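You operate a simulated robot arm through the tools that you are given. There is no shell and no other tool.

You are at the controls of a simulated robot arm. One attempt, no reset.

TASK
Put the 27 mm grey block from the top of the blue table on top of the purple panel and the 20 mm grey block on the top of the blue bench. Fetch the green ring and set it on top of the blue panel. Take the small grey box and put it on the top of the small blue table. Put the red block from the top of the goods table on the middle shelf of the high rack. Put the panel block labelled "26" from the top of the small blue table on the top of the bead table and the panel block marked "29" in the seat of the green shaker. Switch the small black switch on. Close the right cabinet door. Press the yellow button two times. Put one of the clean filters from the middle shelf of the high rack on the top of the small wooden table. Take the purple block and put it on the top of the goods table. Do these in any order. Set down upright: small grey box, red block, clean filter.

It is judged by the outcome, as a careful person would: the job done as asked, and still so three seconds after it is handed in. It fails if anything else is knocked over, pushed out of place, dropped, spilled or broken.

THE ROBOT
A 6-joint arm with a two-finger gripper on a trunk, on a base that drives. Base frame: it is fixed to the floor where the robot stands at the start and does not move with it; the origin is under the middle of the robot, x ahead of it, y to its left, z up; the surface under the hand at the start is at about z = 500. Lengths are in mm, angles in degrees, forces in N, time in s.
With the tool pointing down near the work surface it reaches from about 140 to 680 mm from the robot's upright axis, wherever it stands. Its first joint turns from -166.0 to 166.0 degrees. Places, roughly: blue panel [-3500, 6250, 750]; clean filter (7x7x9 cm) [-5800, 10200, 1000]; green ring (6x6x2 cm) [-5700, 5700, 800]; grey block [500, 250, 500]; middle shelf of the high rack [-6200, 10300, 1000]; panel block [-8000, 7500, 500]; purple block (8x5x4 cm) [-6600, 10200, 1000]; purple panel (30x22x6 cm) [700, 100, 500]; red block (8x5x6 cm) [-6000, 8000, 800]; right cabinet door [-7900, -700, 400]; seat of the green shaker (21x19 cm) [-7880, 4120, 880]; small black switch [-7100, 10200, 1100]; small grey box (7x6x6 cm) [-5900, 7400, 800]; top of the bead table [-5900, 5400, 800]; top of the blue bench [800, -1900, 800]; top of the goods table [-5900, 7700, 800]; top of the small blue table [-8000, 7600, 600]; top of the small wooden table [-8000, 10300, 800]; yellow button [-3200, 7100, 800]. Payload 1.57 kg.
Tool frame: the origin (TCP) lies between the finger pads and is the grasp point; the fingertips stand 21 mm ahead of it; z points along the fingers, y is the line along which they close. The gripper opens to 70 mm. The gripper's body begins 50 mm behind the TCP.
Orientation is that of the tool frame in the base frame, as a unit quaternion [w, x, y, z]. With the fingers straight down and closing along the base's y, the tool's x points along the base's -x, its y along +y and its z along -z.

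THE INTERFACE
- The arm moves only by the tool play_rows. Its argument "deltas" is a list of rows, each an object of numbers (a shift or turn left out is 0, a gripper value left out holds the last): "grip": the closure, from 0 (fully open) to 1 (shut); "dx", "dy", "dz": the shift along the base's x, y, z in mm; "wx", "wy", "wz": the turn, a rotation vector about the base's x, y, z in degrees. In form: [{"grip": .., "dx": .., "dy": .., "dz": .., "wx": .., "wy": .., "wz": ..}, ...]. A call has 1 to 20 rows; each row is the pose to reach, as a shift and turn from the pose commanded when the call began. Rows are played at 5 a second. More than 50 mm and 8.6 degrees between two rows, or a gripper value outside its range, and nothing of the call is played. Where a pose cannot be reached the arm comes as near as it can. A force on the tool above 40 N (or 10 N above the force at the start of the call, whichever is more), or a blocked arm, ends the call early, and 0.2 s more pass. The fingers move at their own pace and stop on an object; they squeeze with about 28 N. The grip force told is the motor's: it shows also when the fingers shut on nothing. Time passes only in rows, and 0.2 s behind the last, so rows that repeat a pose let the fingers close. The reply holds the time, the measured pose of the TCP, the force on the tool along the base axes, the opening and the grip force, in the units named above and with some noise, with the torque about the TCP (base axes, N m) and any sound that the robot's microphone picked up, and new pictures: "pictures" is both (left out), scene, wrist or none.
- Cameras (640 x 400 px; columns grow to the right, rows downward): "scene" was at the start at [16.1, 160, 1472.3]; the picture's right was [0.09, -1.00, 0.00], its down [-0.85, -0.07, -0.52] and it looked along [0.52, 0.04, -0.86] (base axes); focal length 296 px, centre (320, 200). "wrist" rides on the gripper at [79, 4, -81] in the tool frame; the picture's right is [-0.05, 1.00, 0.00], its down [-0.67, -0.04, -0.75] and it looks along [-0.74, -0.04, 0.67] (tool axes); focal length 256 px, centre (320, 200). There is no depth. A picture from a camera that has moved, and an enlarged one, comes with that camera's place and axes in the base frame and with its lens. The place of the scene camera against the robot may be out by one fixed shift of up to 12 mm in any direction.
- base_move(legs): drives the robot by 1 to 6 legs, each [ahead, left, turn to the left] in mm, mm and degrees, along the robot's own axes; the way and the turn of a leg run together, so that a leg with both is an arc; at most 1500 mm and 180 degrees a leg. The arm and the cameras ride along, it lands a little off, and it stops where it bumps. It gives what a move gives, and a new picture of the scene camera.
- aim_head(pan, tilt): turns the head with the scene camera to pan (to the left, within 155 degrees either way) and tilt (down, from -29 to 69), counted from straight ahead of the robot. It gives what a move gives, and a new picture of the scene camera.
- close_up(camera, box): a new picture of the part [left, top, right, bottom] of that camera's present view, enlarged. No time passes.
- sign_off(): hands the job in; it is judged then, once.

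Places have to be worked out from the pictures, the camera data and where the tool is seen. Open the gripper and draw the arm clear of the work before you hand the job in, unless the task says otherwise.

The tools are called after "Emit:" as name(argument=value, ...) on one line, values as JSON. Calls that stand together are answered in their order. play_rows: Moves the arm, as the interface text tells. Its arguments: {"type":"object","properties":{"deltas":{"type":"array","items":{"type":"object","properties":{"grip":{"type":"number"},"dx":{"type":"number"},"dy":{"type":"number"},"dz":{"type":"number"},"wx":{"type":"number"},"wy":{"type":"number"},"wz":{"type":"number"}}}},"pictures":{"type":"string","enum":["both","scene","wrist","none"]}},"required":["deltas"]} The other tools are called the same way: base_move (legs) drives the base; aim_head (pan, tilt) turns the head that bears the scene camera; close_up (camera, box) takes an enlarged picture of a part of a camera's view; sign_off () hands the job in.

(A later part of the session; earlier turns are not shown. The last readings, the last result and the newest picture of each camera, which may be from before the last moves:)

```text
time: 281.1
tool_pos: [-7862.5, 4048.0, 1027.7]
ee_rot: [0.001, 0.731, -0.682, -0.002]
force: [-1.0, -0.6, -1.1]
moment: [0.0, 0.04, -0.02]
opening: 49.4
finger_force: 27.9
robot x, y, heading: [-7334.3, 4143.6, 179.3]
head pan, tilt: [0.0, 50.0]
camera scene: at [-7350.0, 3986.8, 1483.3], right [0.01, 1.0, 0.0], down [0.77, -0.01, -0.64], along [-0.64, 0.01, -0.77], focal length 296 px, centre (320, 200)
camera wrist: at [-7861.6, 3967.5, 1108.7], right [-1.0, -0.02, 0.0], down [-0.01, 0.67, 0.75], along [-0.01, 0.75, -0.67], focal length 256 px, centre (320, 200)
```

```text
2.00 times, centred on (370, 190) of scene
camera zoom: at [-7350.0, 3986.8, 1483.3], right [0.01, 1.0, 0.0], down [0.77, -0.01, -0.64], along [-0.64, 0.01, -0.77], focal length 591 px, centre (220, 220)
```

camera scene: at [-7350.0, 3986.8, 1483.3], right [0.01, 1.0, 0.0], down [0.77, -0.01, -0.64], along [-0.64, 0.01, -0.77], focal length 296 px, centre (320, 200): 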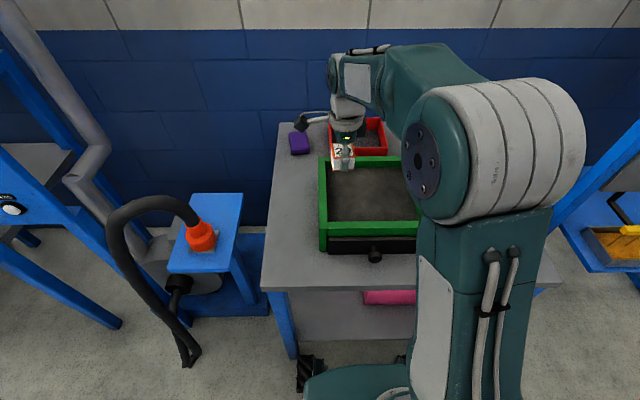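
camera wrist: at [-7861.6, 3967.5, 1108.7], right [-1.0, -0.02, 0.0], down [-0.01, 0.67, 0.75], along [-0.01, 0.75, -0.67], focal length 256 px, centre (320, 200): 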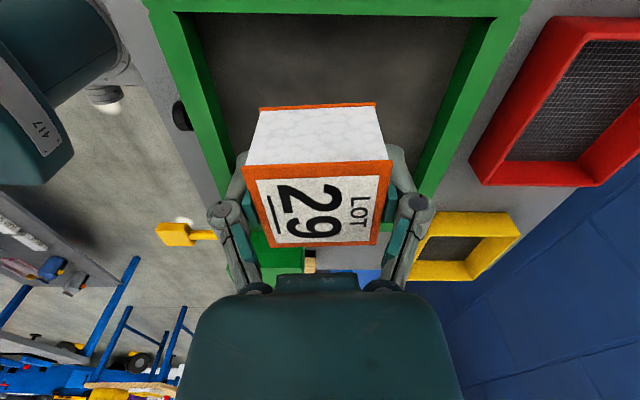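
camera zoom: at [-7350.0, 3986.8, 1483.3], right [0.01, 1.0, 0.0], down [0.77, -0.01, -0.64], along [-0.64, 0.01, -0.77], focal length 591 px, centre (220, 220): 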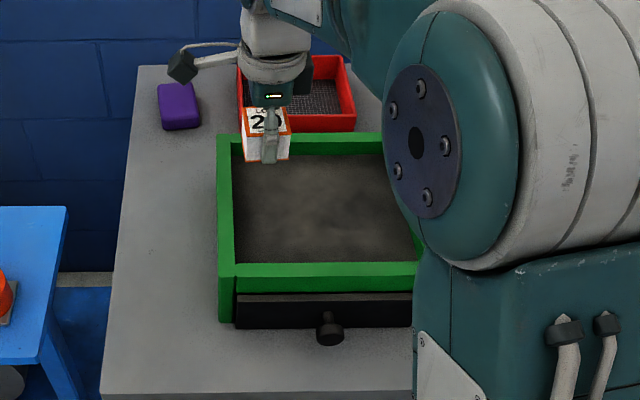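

The seat spans x −7984..−7775, starting at y≈4013, so its centre is about (−7880, 4110). I'll move the block over the centre and lower it.

Emit:
play_rows(deltas=[{"dx": -9, "dy": 32}, {"dx": -17, "dy": 62}, {"dx": -17, "dy": 62, "dz": -40}, {"dx": -17, "dy": 62, "dz": -75}, {"dx": -17, "dy": 62, "dz": -95}, {"dx": -17, "dy": 62, "dz": -102}, {"dx": -17, "dy": 62, "dz": -106}, {"dx": -17, "dy": 62, "dz": -109}, {"dx": -17, "dy": 62, "dz": -112}, {"dx": -17, "dy": 62, "dz": -115}, {"dx": -17, "dy": 62, "dz": -118}, {"dx": -17, "dy": 62, "dz": -121}, {"dx": -17, "dy": 62, "dz": -124}, {"dx": -17, "dy": 62, "dz": -127}, {"dx": -17, "dy": 62, "dz": -130}, {"dx": -17, "dy": 62, "dz": -133}])

```text
time: 284.5
tool_pos: [-7878.1, 4107.3, 897.7]
ee_rot: [0.002, 0.731, -0.682, -0.003]
force: [4.0, 1.3, 32.5]
moment: [0.02, -1.0, 0.05]
opening: 49.8
finger_force: 28.1
robot x, y, heading: [-7333.0, 4144.9, 179.0]
head pan, tilt: [0.0, 50.0]
camera scene: at [-7347.6, 3987.7, 1483.6], right [0.01, 1.0, 0.0], down [0.77, -0.01, -0.64], along [-0.64, 0.01, -0.77], focal length 296 px, centre (320, 200)
camera wrist: at [-7876.9, 4027.8, 977.1], right [-1.0, -0.02, 0.01], down [-0.01, 0.67, 0.75], along [-0.02, 0.75, -0.67], focal length 256 px, centre (320, 200)
```

scene: 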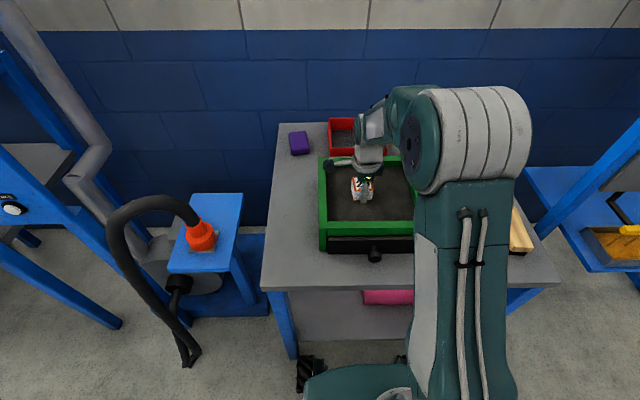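
wrist: 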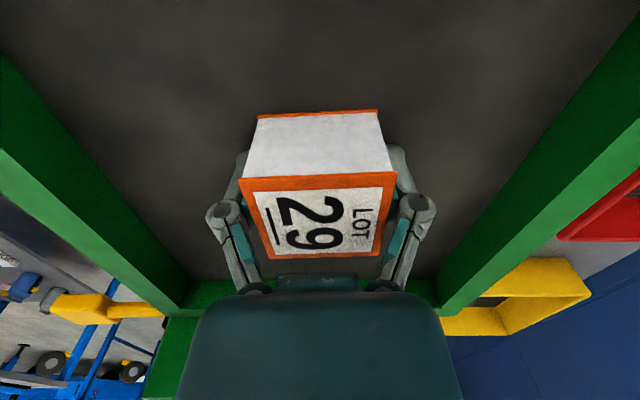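

Firm contact on the seat floor. I ease up a few mm, release and rise.

Emit:
play_rows(deltas=[{"dz": 3}, {"grip": 0, "dz": 4}, {"grip": 0, "dz": 4}, {"grip": 0, "dz": 6}, {"grip": 0, "dz": 25}, {"grip": 0, "dz": 65}, {"grip": 0, "dz": 110}, {"grip": 0, "dz": 140}])

Emit:
close_up(camera="scene", box=[280, 110, 440, 270])

```text
time: 286.3
tool_pos: [-7880.1, 4107.5, 1033.6]
ee_rot: [0.0, 0.731, -0.682, -0.002]
force: [-0.6, 1.2, 0.2]
moment: [-0.03, 0.0, 0.02]
opening: 70.1
finger_force: 0.1
robot x, y, heading: [-7332.6, 4142.6, 179.2]
head pan, tilt: [0.0, 50.0]
camera scene: at [-7349.8, 3987.3, 1483.4], right [0.01, 1.0, 0.0], down [0.77, -0.01, -0.64], along [-0.64, 0.01, -0.77], focal length 296 px, centre (320, 200)
camera wrist: at [-7879.4, 4027.9, 1114.4], right [-1.0, -0.02, 0.0], down [-0.01, 0.67, 0.75], along [-0.01, 0.75, -0.67], focal length 256 px, centre (320, 200)
```

scene: 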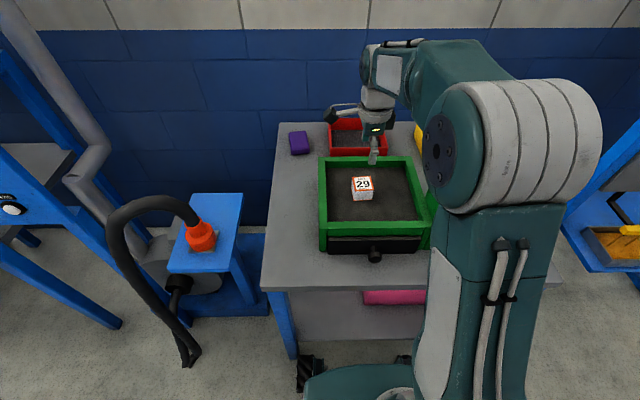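
wrist: 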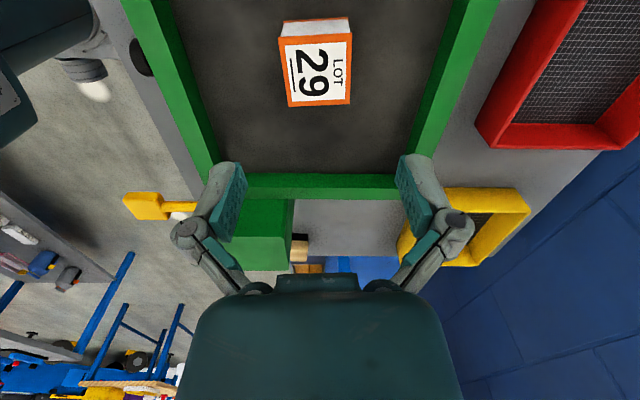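

```text
2.50 times, centred on (360, 190) of scene
camera zoom: at [-7349.8, 3987.3, 1483.4], right [0.01, 1.0, 0.0], down [0.77, -0.01, -0.64], along [-0.64, 0.01, -0.77], focal length 739 px, centre (220, 225)
```

zoom: 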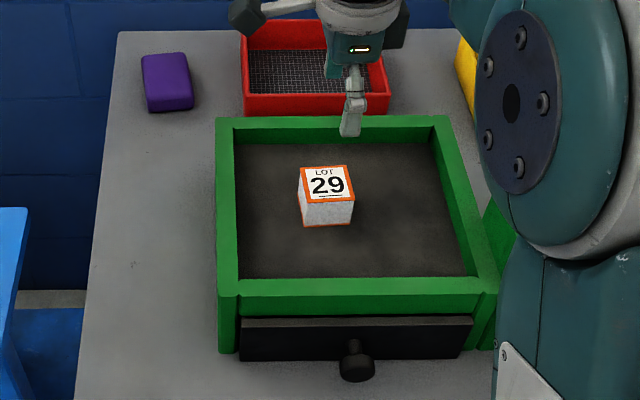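

Block 29 rests inside the seat. Next the green ring on the bead table, approached from its north side. I tuck the arm and drive round.

Emit:
play_rows(deltas=[{"dx": 45}, {"dx": 90}, {"dx": 135}, {"dx": 180}, {"dx": 225}, {"dx": 265}], pictures="none")

Emit:
base_move(legs=[[-430, 0, 0], [0, 0, -89], [1450, 0, 0], [780, 0, 0], [0, 0, -90], [1150, 0, 0]])

Emit:
aim_head(pan=-80, tilt=35)

```text
time: 287.7
tool_pos: [-7610.6, 4107.2, 1031.7]
ee_rot: [0.001, 0.731, -0.682, -0.002]
force: [0.3, -0.3, -0.3]
moment: [0.02, -0.01, 0.0]
opening: 69.9
finger_force: 0.2
robot x, y, heading: [-7339.8, 4143.2, 179.5]
head pan, tilt: [0.0, 50.0]
```

```text
time: 313.9
tool_pos: [-5513.0, 6415.6, 1033.1]
ee_rot: [0.002, 0.673, 0.74, 0.001]
force: [0.1, -0.4, 0.3]
moment: [0.0, 0.02, 0.01]
opening: 69.9
finger_force: 0.0
robot x, y, heading: [-5787.5, 6374.8, 0.9]
head pan, tilt: [0.0, 50.0]
camera scene: at [-5765.3, 6527.3, 1483.4], right [0.01, -1.0, 0.0], down [-0.77, -0.01, -0.64], along [0.64, 0.01, -0.77], focal length 296 px, centre (320, 200)
```

scene: 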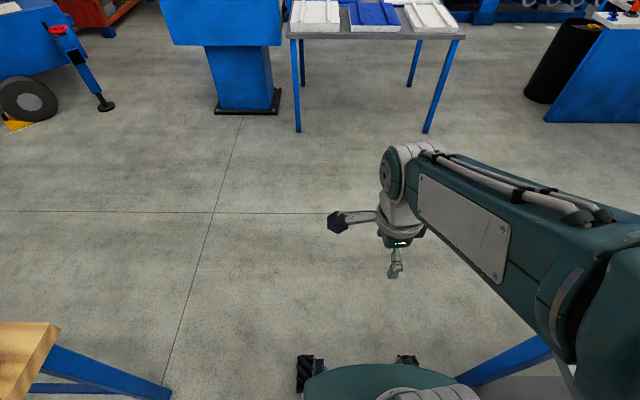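

```text
time: 315.5
tool_pos: [-5513.4, 6416.5, 1031.9]
ee_rot: [0.002, 0.673, 0.739, 0.001]
force: [-1.3, -0.1, -0.6]
moment: [0.01, 0.0, 0.02]
opening: 69.7
finger_force: 0.1
robot x, y, heading: [-5787.0, 6373.9, 1.1]
head pan, tilt: [-80.0, 35.0]
camera scene: at [-5826.0, 6439.8, 1505.2], right [-0.98, -0.19, 0.0], down [-0.11, 0.56, -0.82], along [0.15, -0.81, -0.57], focal length 296 px, centre (320, 200)
```

scene: 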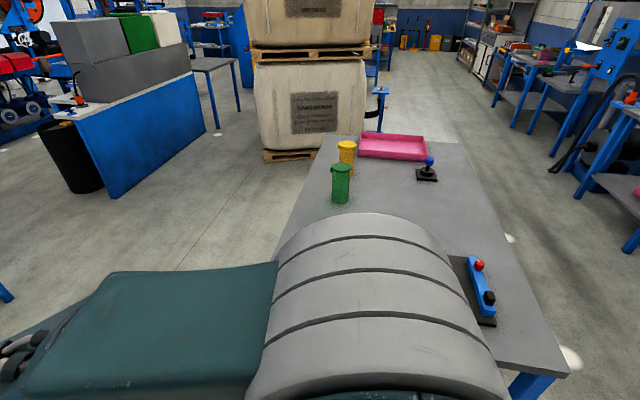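

Now I turn to face the bead table and look down at it.

Emit:
base_move(legs=[[0, 0, -91]])

Emit:
aim_head(pan=0, tilt=50)

Emit:
close_up(camera="wrist", box=[0, 0, 640, 400])

```text
time: 319.7
tool_pos: [-5747.6, 6096.8, 1032.7]
ee_rot: [0.002, 0.999, 0.042, -0.001]
force: [-0.8, 0.4, 0.1]
moment: [0.01, 0.03, 0.0]
opening: 70.0
finger_force: 0.0
robot x, y, heading: [-5787.8, 6370.0, -90.2]
head pan, tilt: [-80.0, 35.0]
camera scene: at [-5713.0, 6416.4, 1505.2], right [-0.17, 0.98, 0.0], down [0.56, 0.1, -0.82], along [-0.81, -0.14, -0.57], focal length 296 px, centre (320, 200)
```

scene: 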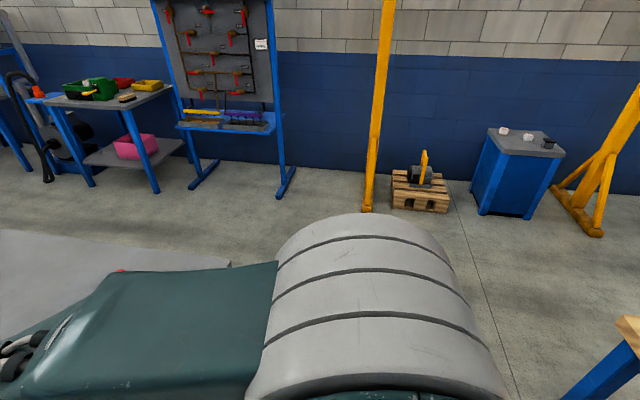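

```text
time: 321.2
tool_pos: [-5748.4, 6097.7, 1032.6]
ee_rot: [0.001, 0.999, 0.041, -0.001]
force: [-0.8, 0.7, -0.2]
moment: [-0.02, 0.02, 0.0]
opening: 70.1
finger_force: 0.1
robot x, y, heading: [-5788.5, 6375.2, -90.2]
head pan, tilt: [0.0, 50.0]
camera scene: at [-5626.2, 6354.7, 1483.4], right [-1.0, 0.0, 0.0], down [0.0, 0.77, -0.64], along [0.0, -0.64, -0.77], focal length 296 px, centre (320, 200)
```

scene: 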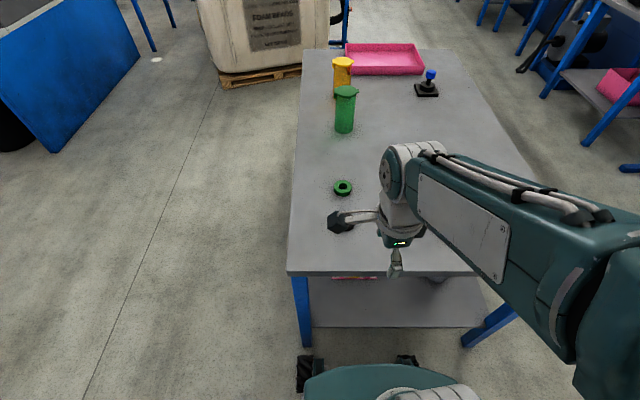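

```text
1.00 times, centred on (320, 200) of wrist (not enlarged: the box is as wide or as high as the picture)
camera zoom: at [-5669.0, 6099.7, 1113.1], right [0.03, -1.0, 0.0], down [-0.67, -0.02, 0.75], along [-0.75, -0.03, -0.67], focal length 256 px, centre (320, 200)
```

zoom: 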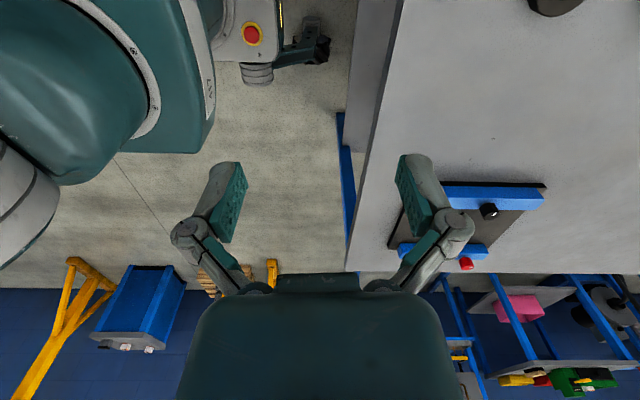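

Emit:
close_up(camera="scene", box=[280, 130, 440, 250])

```text
3.33 times, centred on (360, 190) of scene
camera zoom: at [-5626.2, 6354.7, 1483.4], right [-1.0, 0.0, 0.0], down [0.0, 0.77, -0.64], along [0.0, -0.64, -0.77], focal length 985 px, centre (187, 233)
```

zoom: 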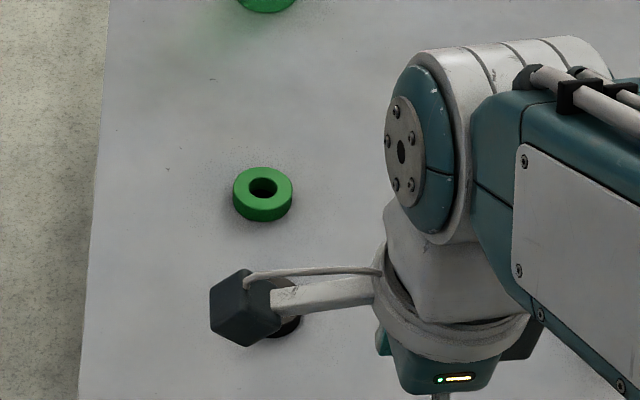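

The green ring (about 57 mm across) is at roughly (−5695, 5748); a second, dark ring is nearer. I'll move the base 100 mm closer, then hover the hand over the green ring.

Emit:
base_move(legs=[[100, 0, 0]])

Emit:
play_rows(deltas=[{"dx": 11, "dy": -45, "dz": -10}, {"dx": 22, "dy": -90, "dz": -20}, {"dx": 33, "dy": -135, "dz": -35}, {"dx": 44, "dy": -180, "dz": -55}, {"dx": 53, "dy": -220, "dz": -75}, {"dx": 53, "dy": -248, "dz": -95}, {"dx": 53, "dy": -248, "dz": -110}, {"dx": 53, "dy": -248, "dz": -110}])

```text
time: 322.4
tool_pos: [-5737.2, 6032.9, 1036.5]
ee_rot: [0.001, 0.999, 0.054, 0.0]
force: [-1.1, 2.2, -0.9]
moment: [-0.18, -0.13, 0.0]
opening: 69.9
finger_force: 0.1
robot x, y, heading: [-5779.1, 6304.8, -88.7]
head pan, tilt: [0.0, 50.0]
camera scene: at [-5638.8, 6294.6, 1490.2], right [-1.0, -0.03, -0.01], down [-0.01, 0.76, -0.64], along [0.03, -0.64, -0.76], focal length 296 px, centre (320, 200)
```

scene: 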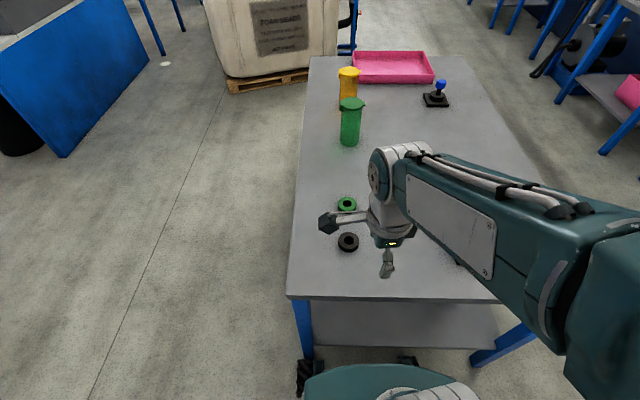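

```text
refused: row 4 steps farther than a row can; nothing moved
```

The base seems to press on something (slight tilt), so I back off 40 mm, then hover the hand over the ring.

Emit:
base_move(legs=[[-40, 0, -1.3]])

Emit:
play_rows(deltas=[{"dx": 8, "dy": -45, "dz": -10}, {"dx": 16, "dy": -90, "dz": -20}, {"dx": 24, "dy": -135, "dz": -30}, {"dx": 32, "dy": -178, "dz": -45}, {"dx": 40, "dy": -220, "dz": -60}, {"dx": 48, "dy": -260, "dz": -75}, {"dx": 54, "dy": -300, "dz": -90}, {"dx": 54, "dy": -320, "dz": -110}, {"dx": 54, "dy": -320, "dz": -110}])

```text
time: 323.3
tool_pos: [-5737.8, 6067.9, 1028.3]
ee_rot: [-0.001, 0.999, 0.042, -0.004]
force: [-0.3, 0.1, 0.0]
moment: [0.01, 0.0, 0.01]
opening: 70.0
finger_force: 0.0
robot x, y, heading: [-5787.3, 6347.0, -89.9]
head pan, tilt: [0.0, 50.0]
camera scene: at [-5631.6, 6326.7, 1484.1], right [-1.0, 0.0, 0.0], down [0.0, 0.77, -0.64], along [0.0, -0.64, -0.77], focal length 296 px, centre (320, 200)
```

scene: 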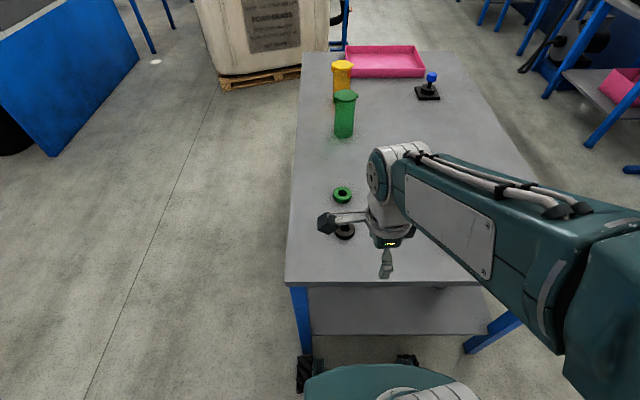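

```text
time: 325.3
tool_pos: [-5680.8, 5747.0, 917.0]
ee_rot: [0.0, 0.999, 0.041, -0.007]
force: [-0.7, -0.5, -0.2]
moment: [0.01, -0.01, 0.02]
opening: 69.9
finger_force: 0.1
robot x, y, heading: [-5789.1, 6345.3, -89.8]
head pan, tilt: [0.0, 50.0]
camera scene: at [-5623.8, 6324.9, 1483.3], right [-1.0, 0.0, 0.0], down [0.0, 0.77, -0.64], along [0.0, -0.64, -0.77], focal length 296 px, centre (320, 200)
camera wrist: at [-5601.1, 5749.0, 997.5], right [0.03, -1.0, 0.0], down [-0.66, -0.02, 0.75], along [-0.75, -0.02, -0.66], focal length 256 px, centre (320, 200)
```

scene: 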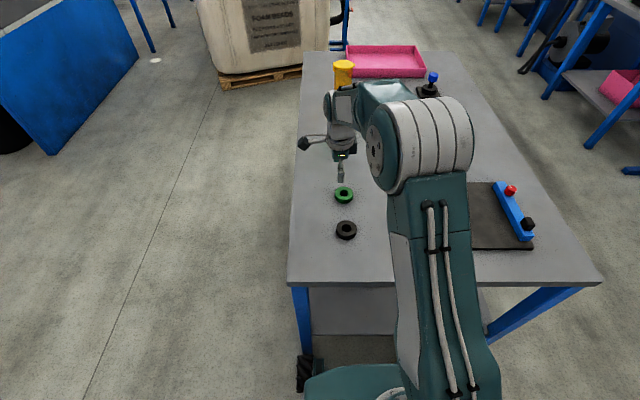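
wrist: 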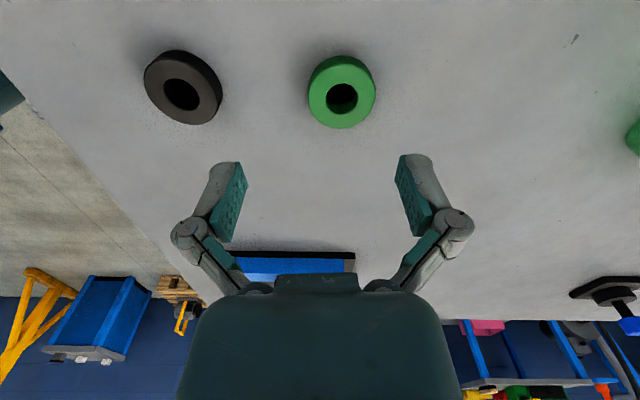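

Wrist view puts the green ring at (−5691, 5731), about 50 mm wide. I centre over it and go down to 860 for a check.

Emit:
play_rows(deltas=[{"dx": -10, "dy": -16}, {"dx": -10, "dy": -16, "dz": -35}, {"dx": -10, "dy": -16, "dz": -57}, {"dx": -10, "dy": -16, "dz": -57}], pictures="wrist")

```text
time: 326.3
tool_pos: [-5689.5, 5732.0, 860.4]
ee_rot: [0.0, 0.999, 0.042, -0.007]
force: [-0.5, -0.6, -0.1]
moment: [0.03, 0.01, 0.02]
opening: 70.4
finger_force: 0.1
robot x, y, heading: [-5788.7, 6343.7, -90.0]
head pan, tilt: [0.0, 50.0]
camera wrist: at [-5609.7, 5733.9, 940.1], right [0.03, -1.0, 0.0], down [-0.66, -0.02, 0.75], along [-0.75, -0.02, -0.66], focal length 256 px, centre (320, 200)
```

wrist: 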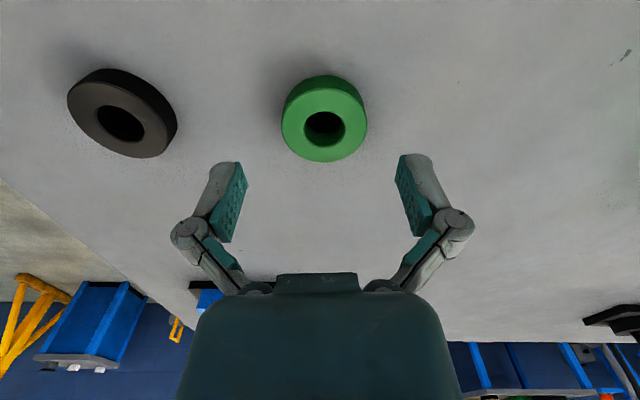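

Well aligned. I descend to z≈823, close and lift.

Emit:
play_rows(deltas=[{"dx": 1, "dy": -2, "dz": -18}, {"dx": 1, "dy": -2, "dz": -30}, {"dx": 1, "dy": -2, "dz": -37}, {"dx": 1, "dy": -2, "dz": -37}, {"grip": 1, "dx": 1, "dy": -2, "dz": -37}, {"grip": 1, "dx": 1, "dy": -2, "dz": -37}, {"grip": 1, "dx": 1, "dy": -2, "dz": -37}, {"dx": 1, "dy": -2, "dz": -20}, {"dx": 1, "dy": -2, "dz": 20}, {"dx": 1, "dy": -2, "dz": 65}, {"dx": 1, "dy": -2, "dz": 110}])

```text
time: 328.7
tool_pos: [-5689.0, 5729.3, 972.6]
ee_rot: [-0.001, 0.999, 0.042, -0.008]
force: [0.2, -0.6, 0.7]
moment: [0.03, 0.0, 0.02]
opening: 0.0
finger_force: 27.7
robot x, y, heading: [-5785.8, 6350.2, -90.0]
head pan, tilt: [0.0, 50.0]
camera scene: at [-5623.9, 6324.8, 1483.3], right [-1.0, 0.0, 0.0], down [0.0, 0.77, -0.64], along [0.0, -0.64, -0.77], focal length 296 px, centre (320, 200)
camera wrist: at [-5608.5, 5731.8, 1051.6], right [0.03, -1.0, 0.0], down [-0.66, -0.02, 0.75], along [-0.75, -0.02, -0.66], focal length 256 px, centre (320, 200)
```

scene: 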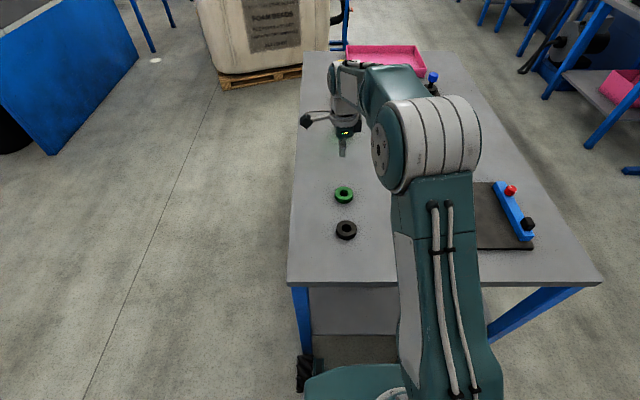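
wrist: 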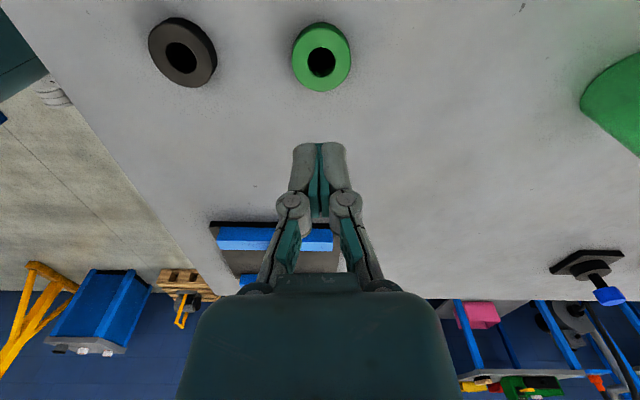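

I missed: the ring's top is lower than I assumed. Triangulating the three wrist views gives ring top z≈785 and centre (−5707, 5728.5), so the table is at ≈765. I reopen and shift over it.

Emit:
play_rows(deltas=[{"grip": 0, "dx": -9}, {"grip": 0, "dx": -18, "dy": -1}, {"grip": 0, "dx": -18, "dy": -1, "dz": -45}, {"dx": -18, "dy": -1, "dz": -90}, {"dx": -18, "dy": -1, "dz": -125}, {"dx": -18, "dy": -1, "dz": -150}, {"dx": -18, "dy": -1, "dz": -150}])

```text
time: 330.3
tool_pos: [-5706.2, 5727.8, 822.3]
ee_rot: [-0.001, 0.999, 0.042, -0.007]
force: [-0.2, -1.1, -0.5]
moment: [-0.01, -0.01, 0.01]
opening: 70.1
finger_force: 0.1
robot x, y, heading: [-5785.2, 6343.2, -89.9]
head pan, tilt: [0.0, 50.0]
camera scene: at [-5623.8, 6324.7, 1483.3], right [-1.0, 0.0, 0.0], down [0.0, 0.77, -0.64], along [0.0, -0.64, -0.77], focal length 296 px, centre (320, 200)
camera wrist: at [-5626.3, 5730.7, 902.3], right [0.03, -1.0, 0.0], down [-0.66, -0.02, 0.75], along [-0.75, -0.02, -0.66], focal length 256 px, centre (320, 200)
```

scene: 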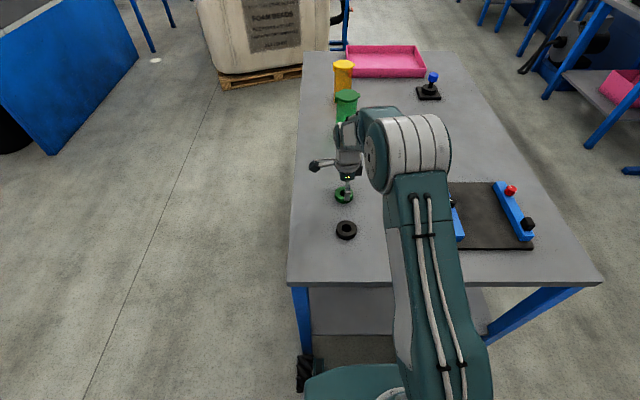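
wrist: 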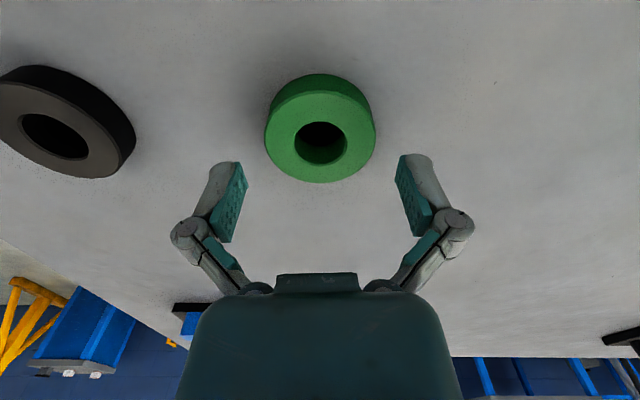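

Centred now (ring top ≈788). I go down slowly toward the table, stopping at light contact.

Emit:
play_rows(deltas=[{"dz": -12}, {"dz": -20}, {"dz": -24}, {"dz": -27}, {"dz": -30}, {"dz": -32}, {"dz": -34}, {"dz": -36}, {"dz": -38}], pictures="wrist")

```text
time: 332.3
tool_pos: [-5705.4, 5726.9, 788.4]
ee_rot: [0.001, 0.999, 0.04, -0.007]
force: [-2.4, 8.5, 15.2]
moment: [0.58, -0.03, 0.09]
opening: 70.4
finger_force: 0.3
robot x, y, heading: [-5782.8, 6344.4, -89.8]
head pan, tilt: [0.0, 50.0]
stopped in row 9: the force on the tool passed its limit at 41 N (the readings are from after the stop); the commanded pose is now the measured one
camera wrist: at [-5626.3, 5730.1, 868.2], right [0.03, -1.0, 0.0], down [-0.66, -0.02, 0.75], along [-0.75, -0.02, -0.66], focal length 256 px, centre (320, 200)
```

wrist: 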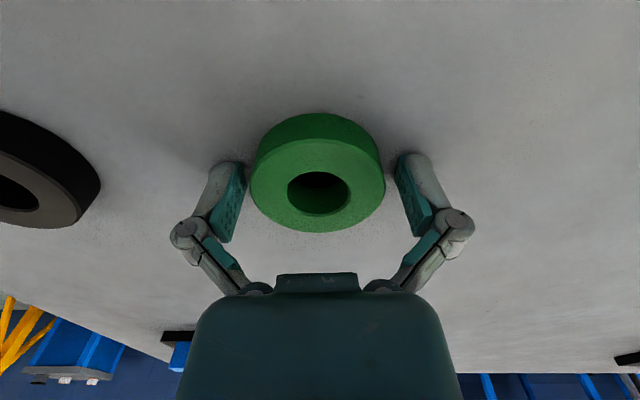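

The fingertips touched the table at z≈767, with the ring between them. I rise 4 mm, close and lift.

Emit:
play_rows(deltas=[{"dz": 4}, {"grip": 1, "dz": 4}, {"grip": 1, "dz": 4}, {"grip": 1, "dz": 4}, {"dz": 20}, {"dz": 60}, {"dz": 105}, {"dz": 150}])

```text
time: 333.2
tool_pos: [-5704.1, 5725.8, 795.8]
ee_rot: [0.002, 0.999, 0.04, -0.006]
force: [-3.2, 8.1, 14.8]
moment: [0.67, -0.05, 0.11]
opening: 54.9
finger_force: 28.4
robot x, y, heading: [-5786.8, 6344.1, -90.0]
head pan, tilt: [0.0, 50.0]
stopped in row 4: the force on the tool passed its limit at 41 N (the readings are from after the stop); the commanded pose is now the measured one
camera scene: at [-5624.5, 6326.7, 1483.5], right [-1.0, 0.0, 0.0], down [0.0, 0.77, -0.64], along [0.0, -0.64, -0.77], focal length 296 px, centre (320, 200)
camera wrist: at [-5625.5, 5729.7, 874.7], right [0.03, -1.0, 0.0], down [-0.66, -0.02, 0.75], along [-0.75, -0.03, -0.66], focal length 256 px, centre (320, 200)
```

scene: 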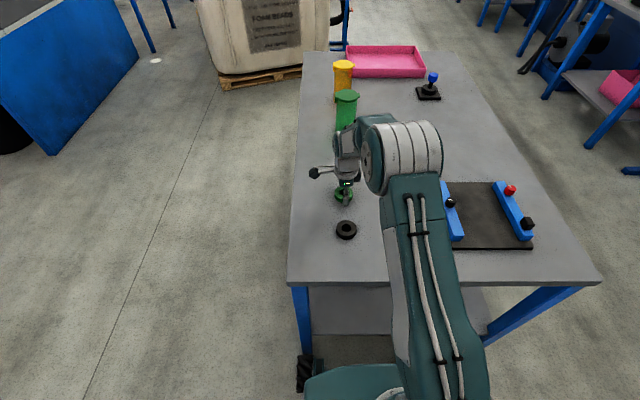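
wrist: 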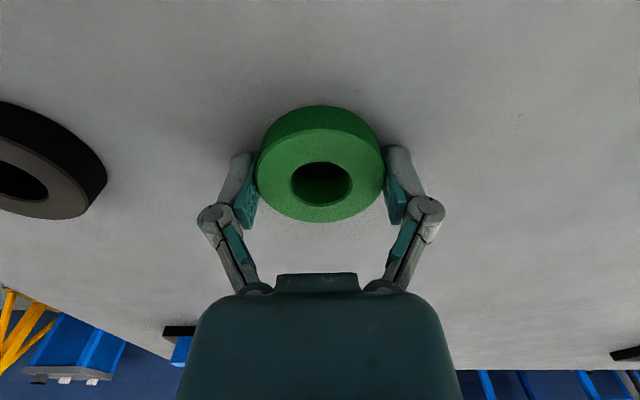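

The fingers hold the ring (opening 55 mm), with some residual press on the table. I lift now.

Emit:
play_rows(deltas=[{"grip": 1, "dz": 6}, {"grip": 1, "dz": 20}, {"dz": 60}, {"dz": 105}, {"dz": 150}, {"dz": 195}])

```text
time: 334.6
tool_pos: [-5704.6, 5728.3, 989.4]
ee_rot: [0.001, 0.999, 0.041, -0.007]
force: [0.0, -0.4, -0.4]
moment: [0.05, 0.0, 0.01]
opening: 54.9
finger_force: 27.9
robot x, y, heading: [-5783.9, 6345.1, -89.9]
head pan, tilt: [0.0, 50.0]
camera scene: at [-5624.2, 6325.1, 1483.3], right [-1.0, 0.0, 0.0], down [0.0, 0.77, -0.64], along [0.0, -0.64, -0.77], focal length 296 px, centre (320, 200)
camera wrist: at [-5624.6, 5729.8, 1069.2], right [0.03, -1.0, 0.0], down [-0.66, -0.02, 0.75], along [-0.75, -0.02, -0.66], focal length 256 px, centre (320, 200)
```

scene: 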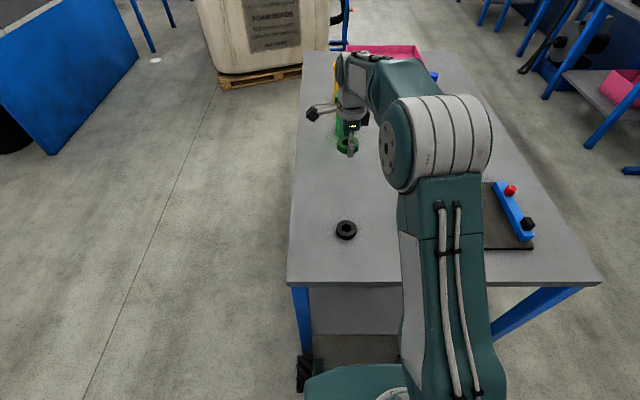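
wrist: 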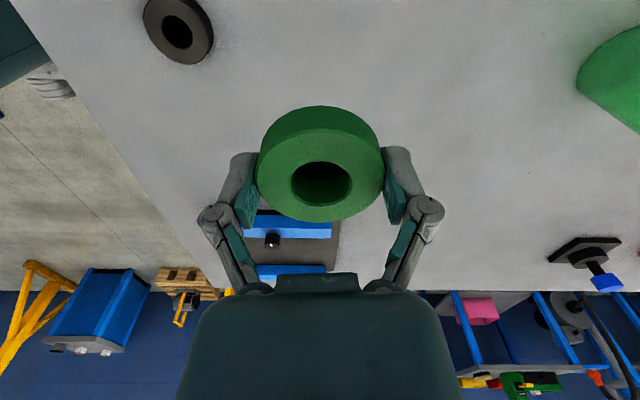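

The ring is in hand. I retract, turn east, and drive to the table with the blue panel.

Emit:
play_rows(deltas=[{"dx": -6, "dy": 45, "dz": 10}, {"dx": -12, "dy": 90, "dz": 20}, {"dx": -18, "dy": 135, "dz": 30}, {"dx": -24, "dy": 180, "dz": 40}, {"dx": -30, "dy": 225, "dz": 40}, {"dx": -36, "dy": 270, "dz": 40}, {"dx": -40, "dy": 315, "dz": 40}, {"dx": -40, "dy": 345, "dz": 40}], pictures="none")

Emit:
base_move(legs=[[-60, 0, 0], [0, 0, 90], [1450, 150, 0], [130, 0, 0]])

Emit:
aim_head(pan=0, tilt=38)

```text
time: 336.4
tool_pos: [-5747.4, 6071.6, 1029.3]
ee_rot: [0.002, 0.999, 0.042, -0.006]
force: [1.1, 0.0, -0.1]
moment: [0.0, -0.03, 0.01]
opening: 54.5
finger_force: 28.0
robot x, y, heading: [-5785.1, 6343.7, -90.0]
head pan, tilt: [0.0, 50.0]
```

```text
time: 348.9
tool_pos: [-3914.3, 6534.9, 1030.4]
ee_rot: [0.006, 0.692, 0.722, -0.002]
force: [-0.5, 0.4, -0.4]
moment: [0.0, 0.02, 0.02]
opening: 53.7
finger_force: 27.9
robot x, y, heading: [-4189.3, 6507.7, -2.2]
head pan, tilt: [0.0, 50.0]
camera scene: at [-4160.0, 6660.9, 1483.4], right [-0.04, -1.0, 0.0], down [-0.77, 0.03, -0.64], along [0.64, -0.03, -0.77], focal length 296 px, centre (320, 200)
```

scene: 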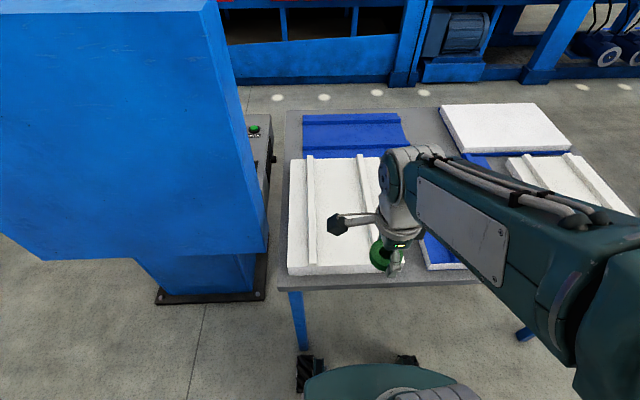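

```text
time: 349.6
tool_pos: [-3914.2, 6535.0, 1029.2]
ee_rot: [0.007, 0.693, 0.721, -0.003]
force: [-0.3, -0.8, -0.2]
moment: [0.0, 0.01, -0.02]
opening: 54.1
finger_force: 28.0
robot x, y, heading: [-4188.7, 6503.8, -2.4]
head pan, tilt: [0.0, 38.0]
camera scene: at [-4150.7, 6660.6, 1500.5], right [-0.04, -1.0, 0.0], down [-0.62, 0.02, -0.79], along [0.79, -0.03, -0.62], focal length 296 px, centre (320, 200)
```

scene: 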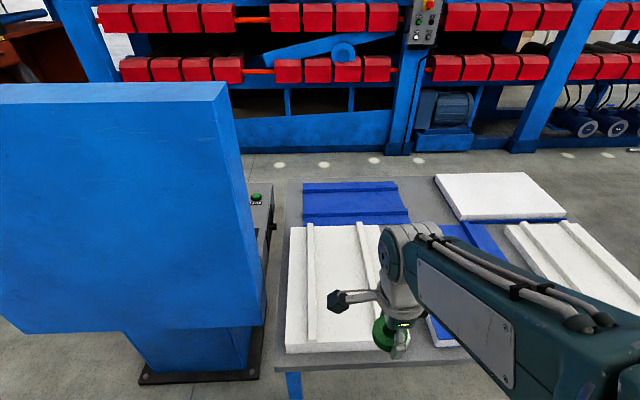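

There are several panels; the one at (−3500, 6250) lies in the middle under my arm's view. I shift right to see it squarely.

Emit:
base_move(legs=[[0, -330, 2.3]])

Emit:
aim_head(pan=10, tilt=45)

Emit:
close_up(camera="wrist", box=[0, 0, 640, 400])

```text
time: 351.8
tool_pos: [-3921.8, 6229.4, 1029.4]
ee_rot: [0.008, 0.677, 0.736, -0.004]
force: [-0.2, 0.0, -0.2]
moment: [-0.02, -0.01, 0.02]
opening: 53.8
finger_force: 28.0
robot x, y, heading: [-4197.6, 6187.3, 0.1]
head pan, tilt: [0.0, 38.0]
camera scene: at [-4163.4, 6346.1, 1500.1], right [0.0, -1.0, 0.0], down [-0.62, 0.0, -0.79], along [0.79, 0.0, -0.62], focal length 296 px, centre (320, 200)
```

scene: 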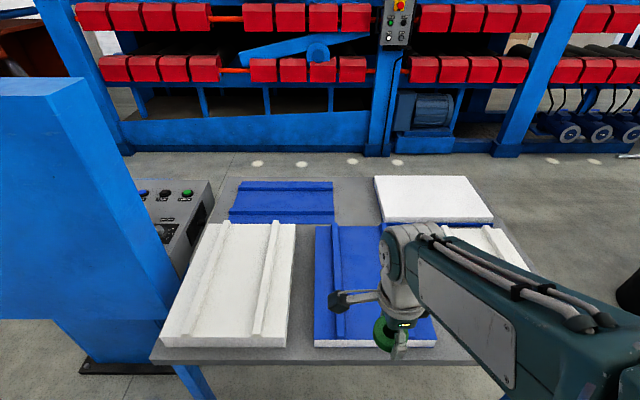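

```text
time: 352.5
tool_pos: [-3923.8, 6227.1, 1029.3]
ee_rot: [0.006, 0.677, 0.736, -0.002]
force: [-0.3, -0.5, -0.5]
moment: [0.02, 0.01, 0.02]
opening: 53.8
finger_force: 28.1
robot x, y, heading: [-4196.2, 6188.5, -0.2]
head pan, tilt: [10.0, 45.0]
camera scene: at [-4169.6, 6358.4, 1490.1], right [0.17, -0.98, 0.0], down [-0.7, -0.12, -0.71], along [0.7, 0.12, -0.71], focal length 296 px, centre (320, 200)
```

scene: 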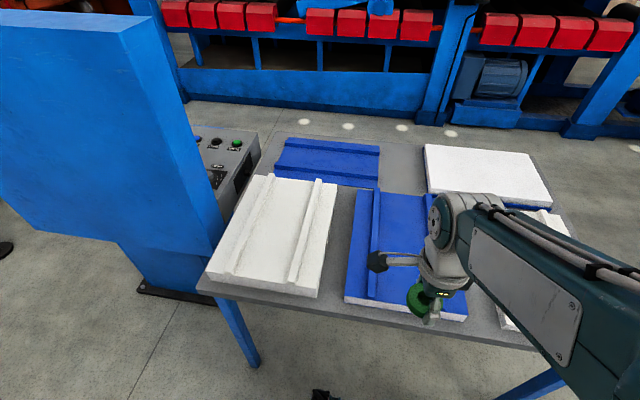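

```text
1.00 times, centred on (320, 200) of wrist (not enlarged: the box is as wide or as high as the picture)
camera zoom: at [-3925.6, 6307.6, 1109.4], right [1.0, 0.03, 0.01], down [0.02, -0.66, 0.75], along [0.03, -0.75, -0.66], focal length 256 px, centre (320, 200)
```

zoom: 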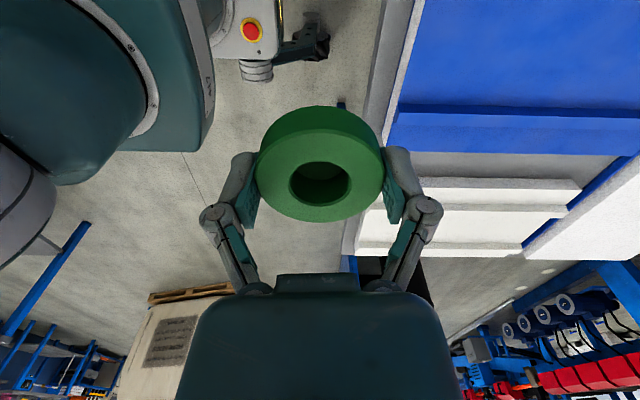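

The middle blue panel spans roughly x −3790..−3380 and y 6050–6360, top at z≈740–750. I extend the ring over it and view again.

Emit:
play_rows(deltas=[{"dx": 45, "dy": -3}, {"dx": 90, "dy": -6}, {"dx": 135, "dy": -9}, {"dx": 180, "dy": -12}, {"dx": 225, "dy": -15}, {"dx": 265, "dy": -15, "dz": -25}, {"dx": 265, "dy": -15, "dz": -70}, {"dx": 265, "dy": -15, "dz": -110}, {"dx": 265, "dy": -15, "dz": -110}])

Emit:
close_up(camera="scene", box=[320, 150, 560, 340])

```text
time: 354.5
tool_pos: [-3657.8, 6208.3, 918.7]
ee_rot: [0.006, 0.677, 0.736, -0.003]
force: [-0.1, 0.6, -0.1]
moment: [-0.02, -0.03, -0.02]
opening: 54.1
finger_force: 27.8
robot x, y, heading: [-4196.8, 6189.5, 0.3]
head pan, tilt: [10.0, 45.0]
camera scene: at [-4168.0, 6356.1, 1490.3], right [0.17, -0.98, 0.0], down [-0.7, -0.12, -0.71], along [0.7, 0.12, -0.71], focal length 296 px, centre (320, 200)
camera wrist: at [-3660.9, 6288.8, 998.9], right [1.0, 0.03, 0.0], down [0.02, -0.66, 0.75], along [0.03, -0.75, -0.66], focal length 256 px, centre (320, 200)
```

scene: 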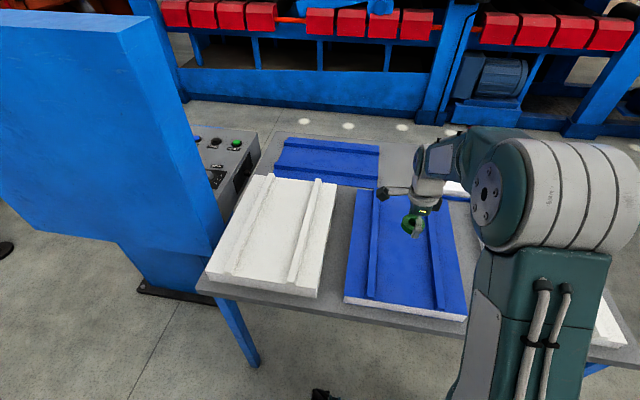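
wrist: 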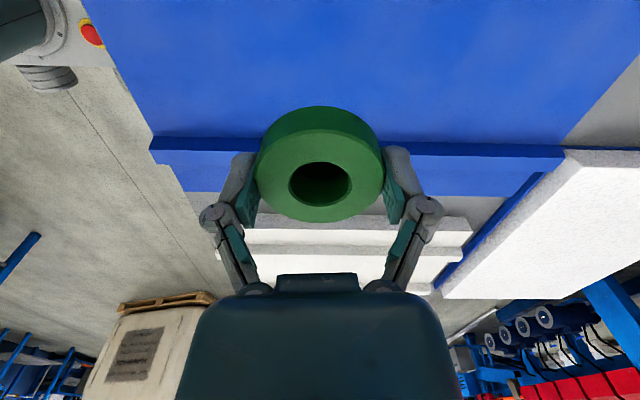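

```text
2.11 times, centred on (440, 245) of scene
camera zoom: at [-4168.0, 6356.1, 1490.3], right [0.17, -0.98, 0.0], down [-0.7, -0.12, -0.71], along [0.7, 0.12, -0.71], focal length 622 px, centre (67, 105)
```

zoom: 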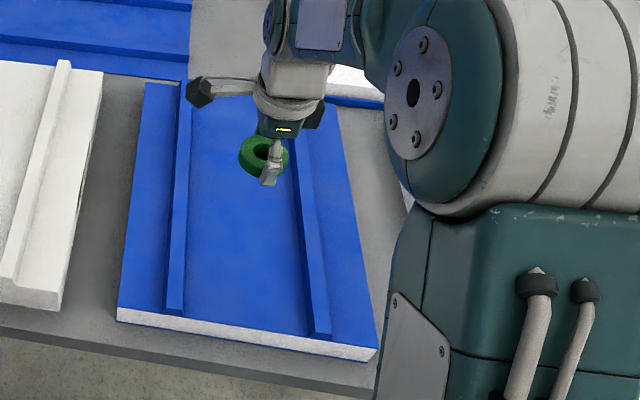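

The ring hangs over the flat between the ribs (y 6106–6287). I shift 8 mm toward the middle and lower until contact.

Emit:
play_rows(deltas=[{"dy": -8, "dz": -40}, {"dy": -8, "dz": -80}, {"dy": -8, "dz": -110}, {"dy": -8, "dz": -122}, {"dy": -8, "dz": -128}, {"dy": -8, "dz": -132}, {"dy": -8, "dz": -135}, {"dy": -8, "dz": -138}, {"dy": -8, "dz": -141}, {"dy": -8, "dz": -144}, {"dy": -8, "dz": -147}, {"dy": -8, "dz": -150}, {"dy": -8, "dz": -153}, {"dy": -8, "dz": -156}, {"dy": -8, "dz": -159}])

```text
time: 355.5
tool_pos: [-3655.7, 6202.4, 806.7]
ee_rot: [0.007, 0.676, 0.736, -0.002]
force: [-10.2, 0.5, 20.5]
moment: [0.03, 0.84, 0.04]
opening: 54.2
finger_force: 28.2
robot x, y, heading: [-4199.5, 6184.8, -0.1]
head pan, tilt: [10.0, 45.0]
stopped in row 5: the force on the tool passed its limit at 60 N (the readings are from after the stop); the commanded pose is now the measured one
camera scene: at [-4169.5, 6356.0, 1490.4], right [0.17, -0.98, 0.0], down [-0.7, -0.12, -0.71], along [0.7, 0.12, -0.71], focal length 296 px, centre (320, 200)
camera wrist: at [-3659.9, 6283.0, 885.0], right [1.0, 0.03, 0.01], down [0.01, -0.66, 0.75], along [0.03, -0.75, -0.66], focal length 256 px, centre (320, 200)
```

scene: 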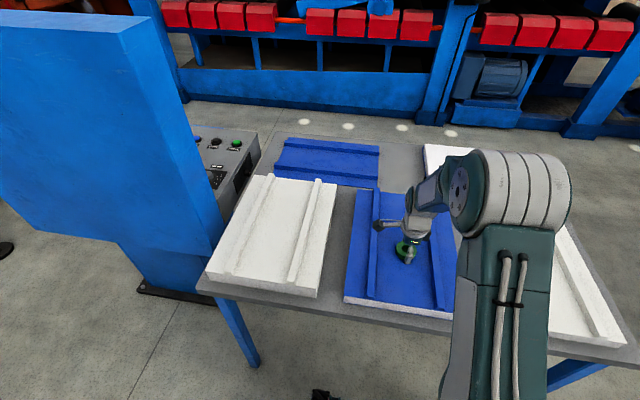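
wrist: 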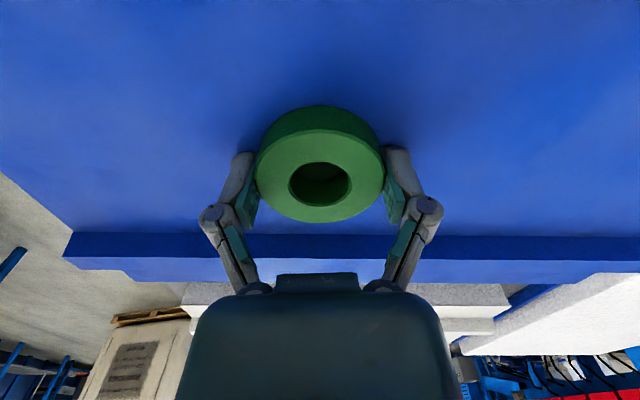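

Contact at z≈806 (panel top ≈780). I ease up, release the ring and rise.

Emit:
play_rows(deltas=[{"dz": 3}, {"grip": 0, "dz": 4}, {"grip": 0, "dz": 4}, {"grip": 0, "dz": 5}, {"grip": 0, "dz": 25}, {"grip": 0, "dz": 65}, {"grip": 0, "dz": 110}, {"grip": 0, "dz": 150}, {"dx": -40, "dz": 180}, {"dx": -85, "dz": 195}])

Emit:
close_up(camera="scene", box=[320, 150, 560, 340])

```text
time: 357.7
tool_pos: [-3742.0, 6204.6, 998.8]
ee_rot: [0.007, 0.677, 0.736, -0.002]
force: [0.4, 0.1, 0.1]
moment: [0.02, 0.0, -0.02]
opening: 69.9
finger_force: 0.1
robot x, y, heading: [-4193.6, 6185.8, -0.1]
head pan, tilt: [10.0, 45.0]
camera scene: at [-4168.1, 6356.0, 1490.3], right [0.17, -0.98, 0.0], down [-0.7, -0.12, -0.71], along [0.7, 0.12, -0.71], focal length 296 px, centre (320, 200)
camera wrist: at [-3745.8, 6283.7, 1078.8], right [1.0, 0.03, 0.01], down [0.01, -0.66, 0.75], along [0.03, -0.75, -0.66], focal length 256 px, centre (320, 200)
```

scene: 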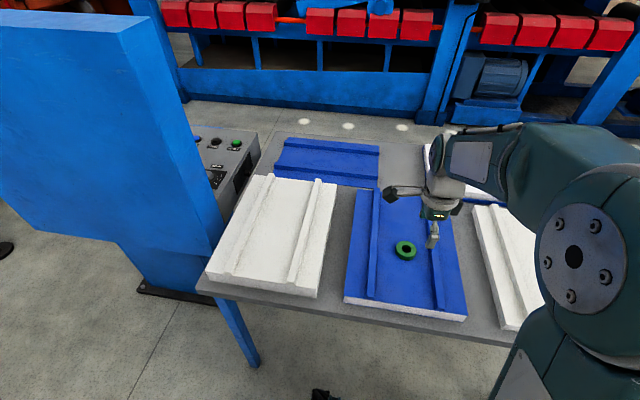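
wrist: 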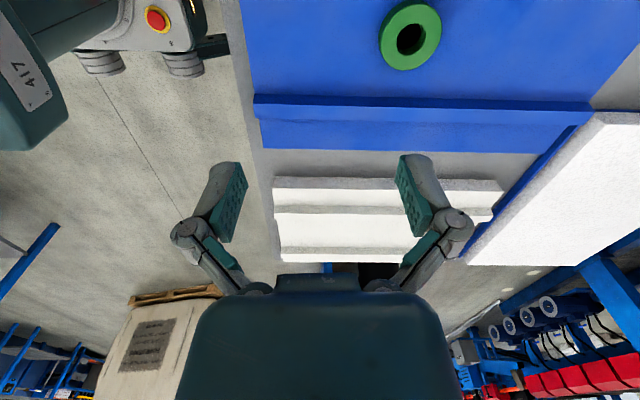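

```text
2.11 times, centred on (440, 245) of scene
camera zoom: at [-4168.1, 6356.0, 1490.3], right [0.17, -0.98, 0.0], down [-0.7, -0.12, -0.71], along [0.7, 0.12, -0.71], focal length 622 px, centre (67, 105)
```

zoom: 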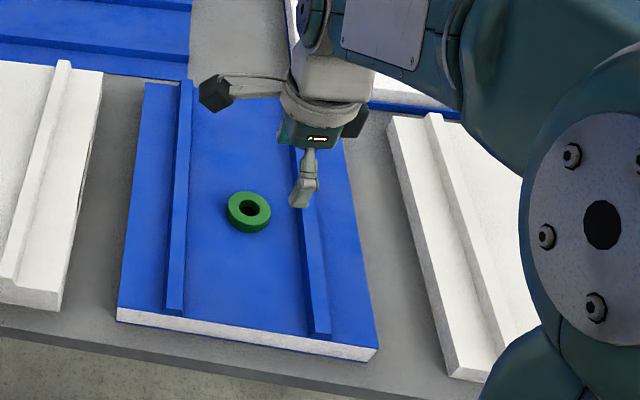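

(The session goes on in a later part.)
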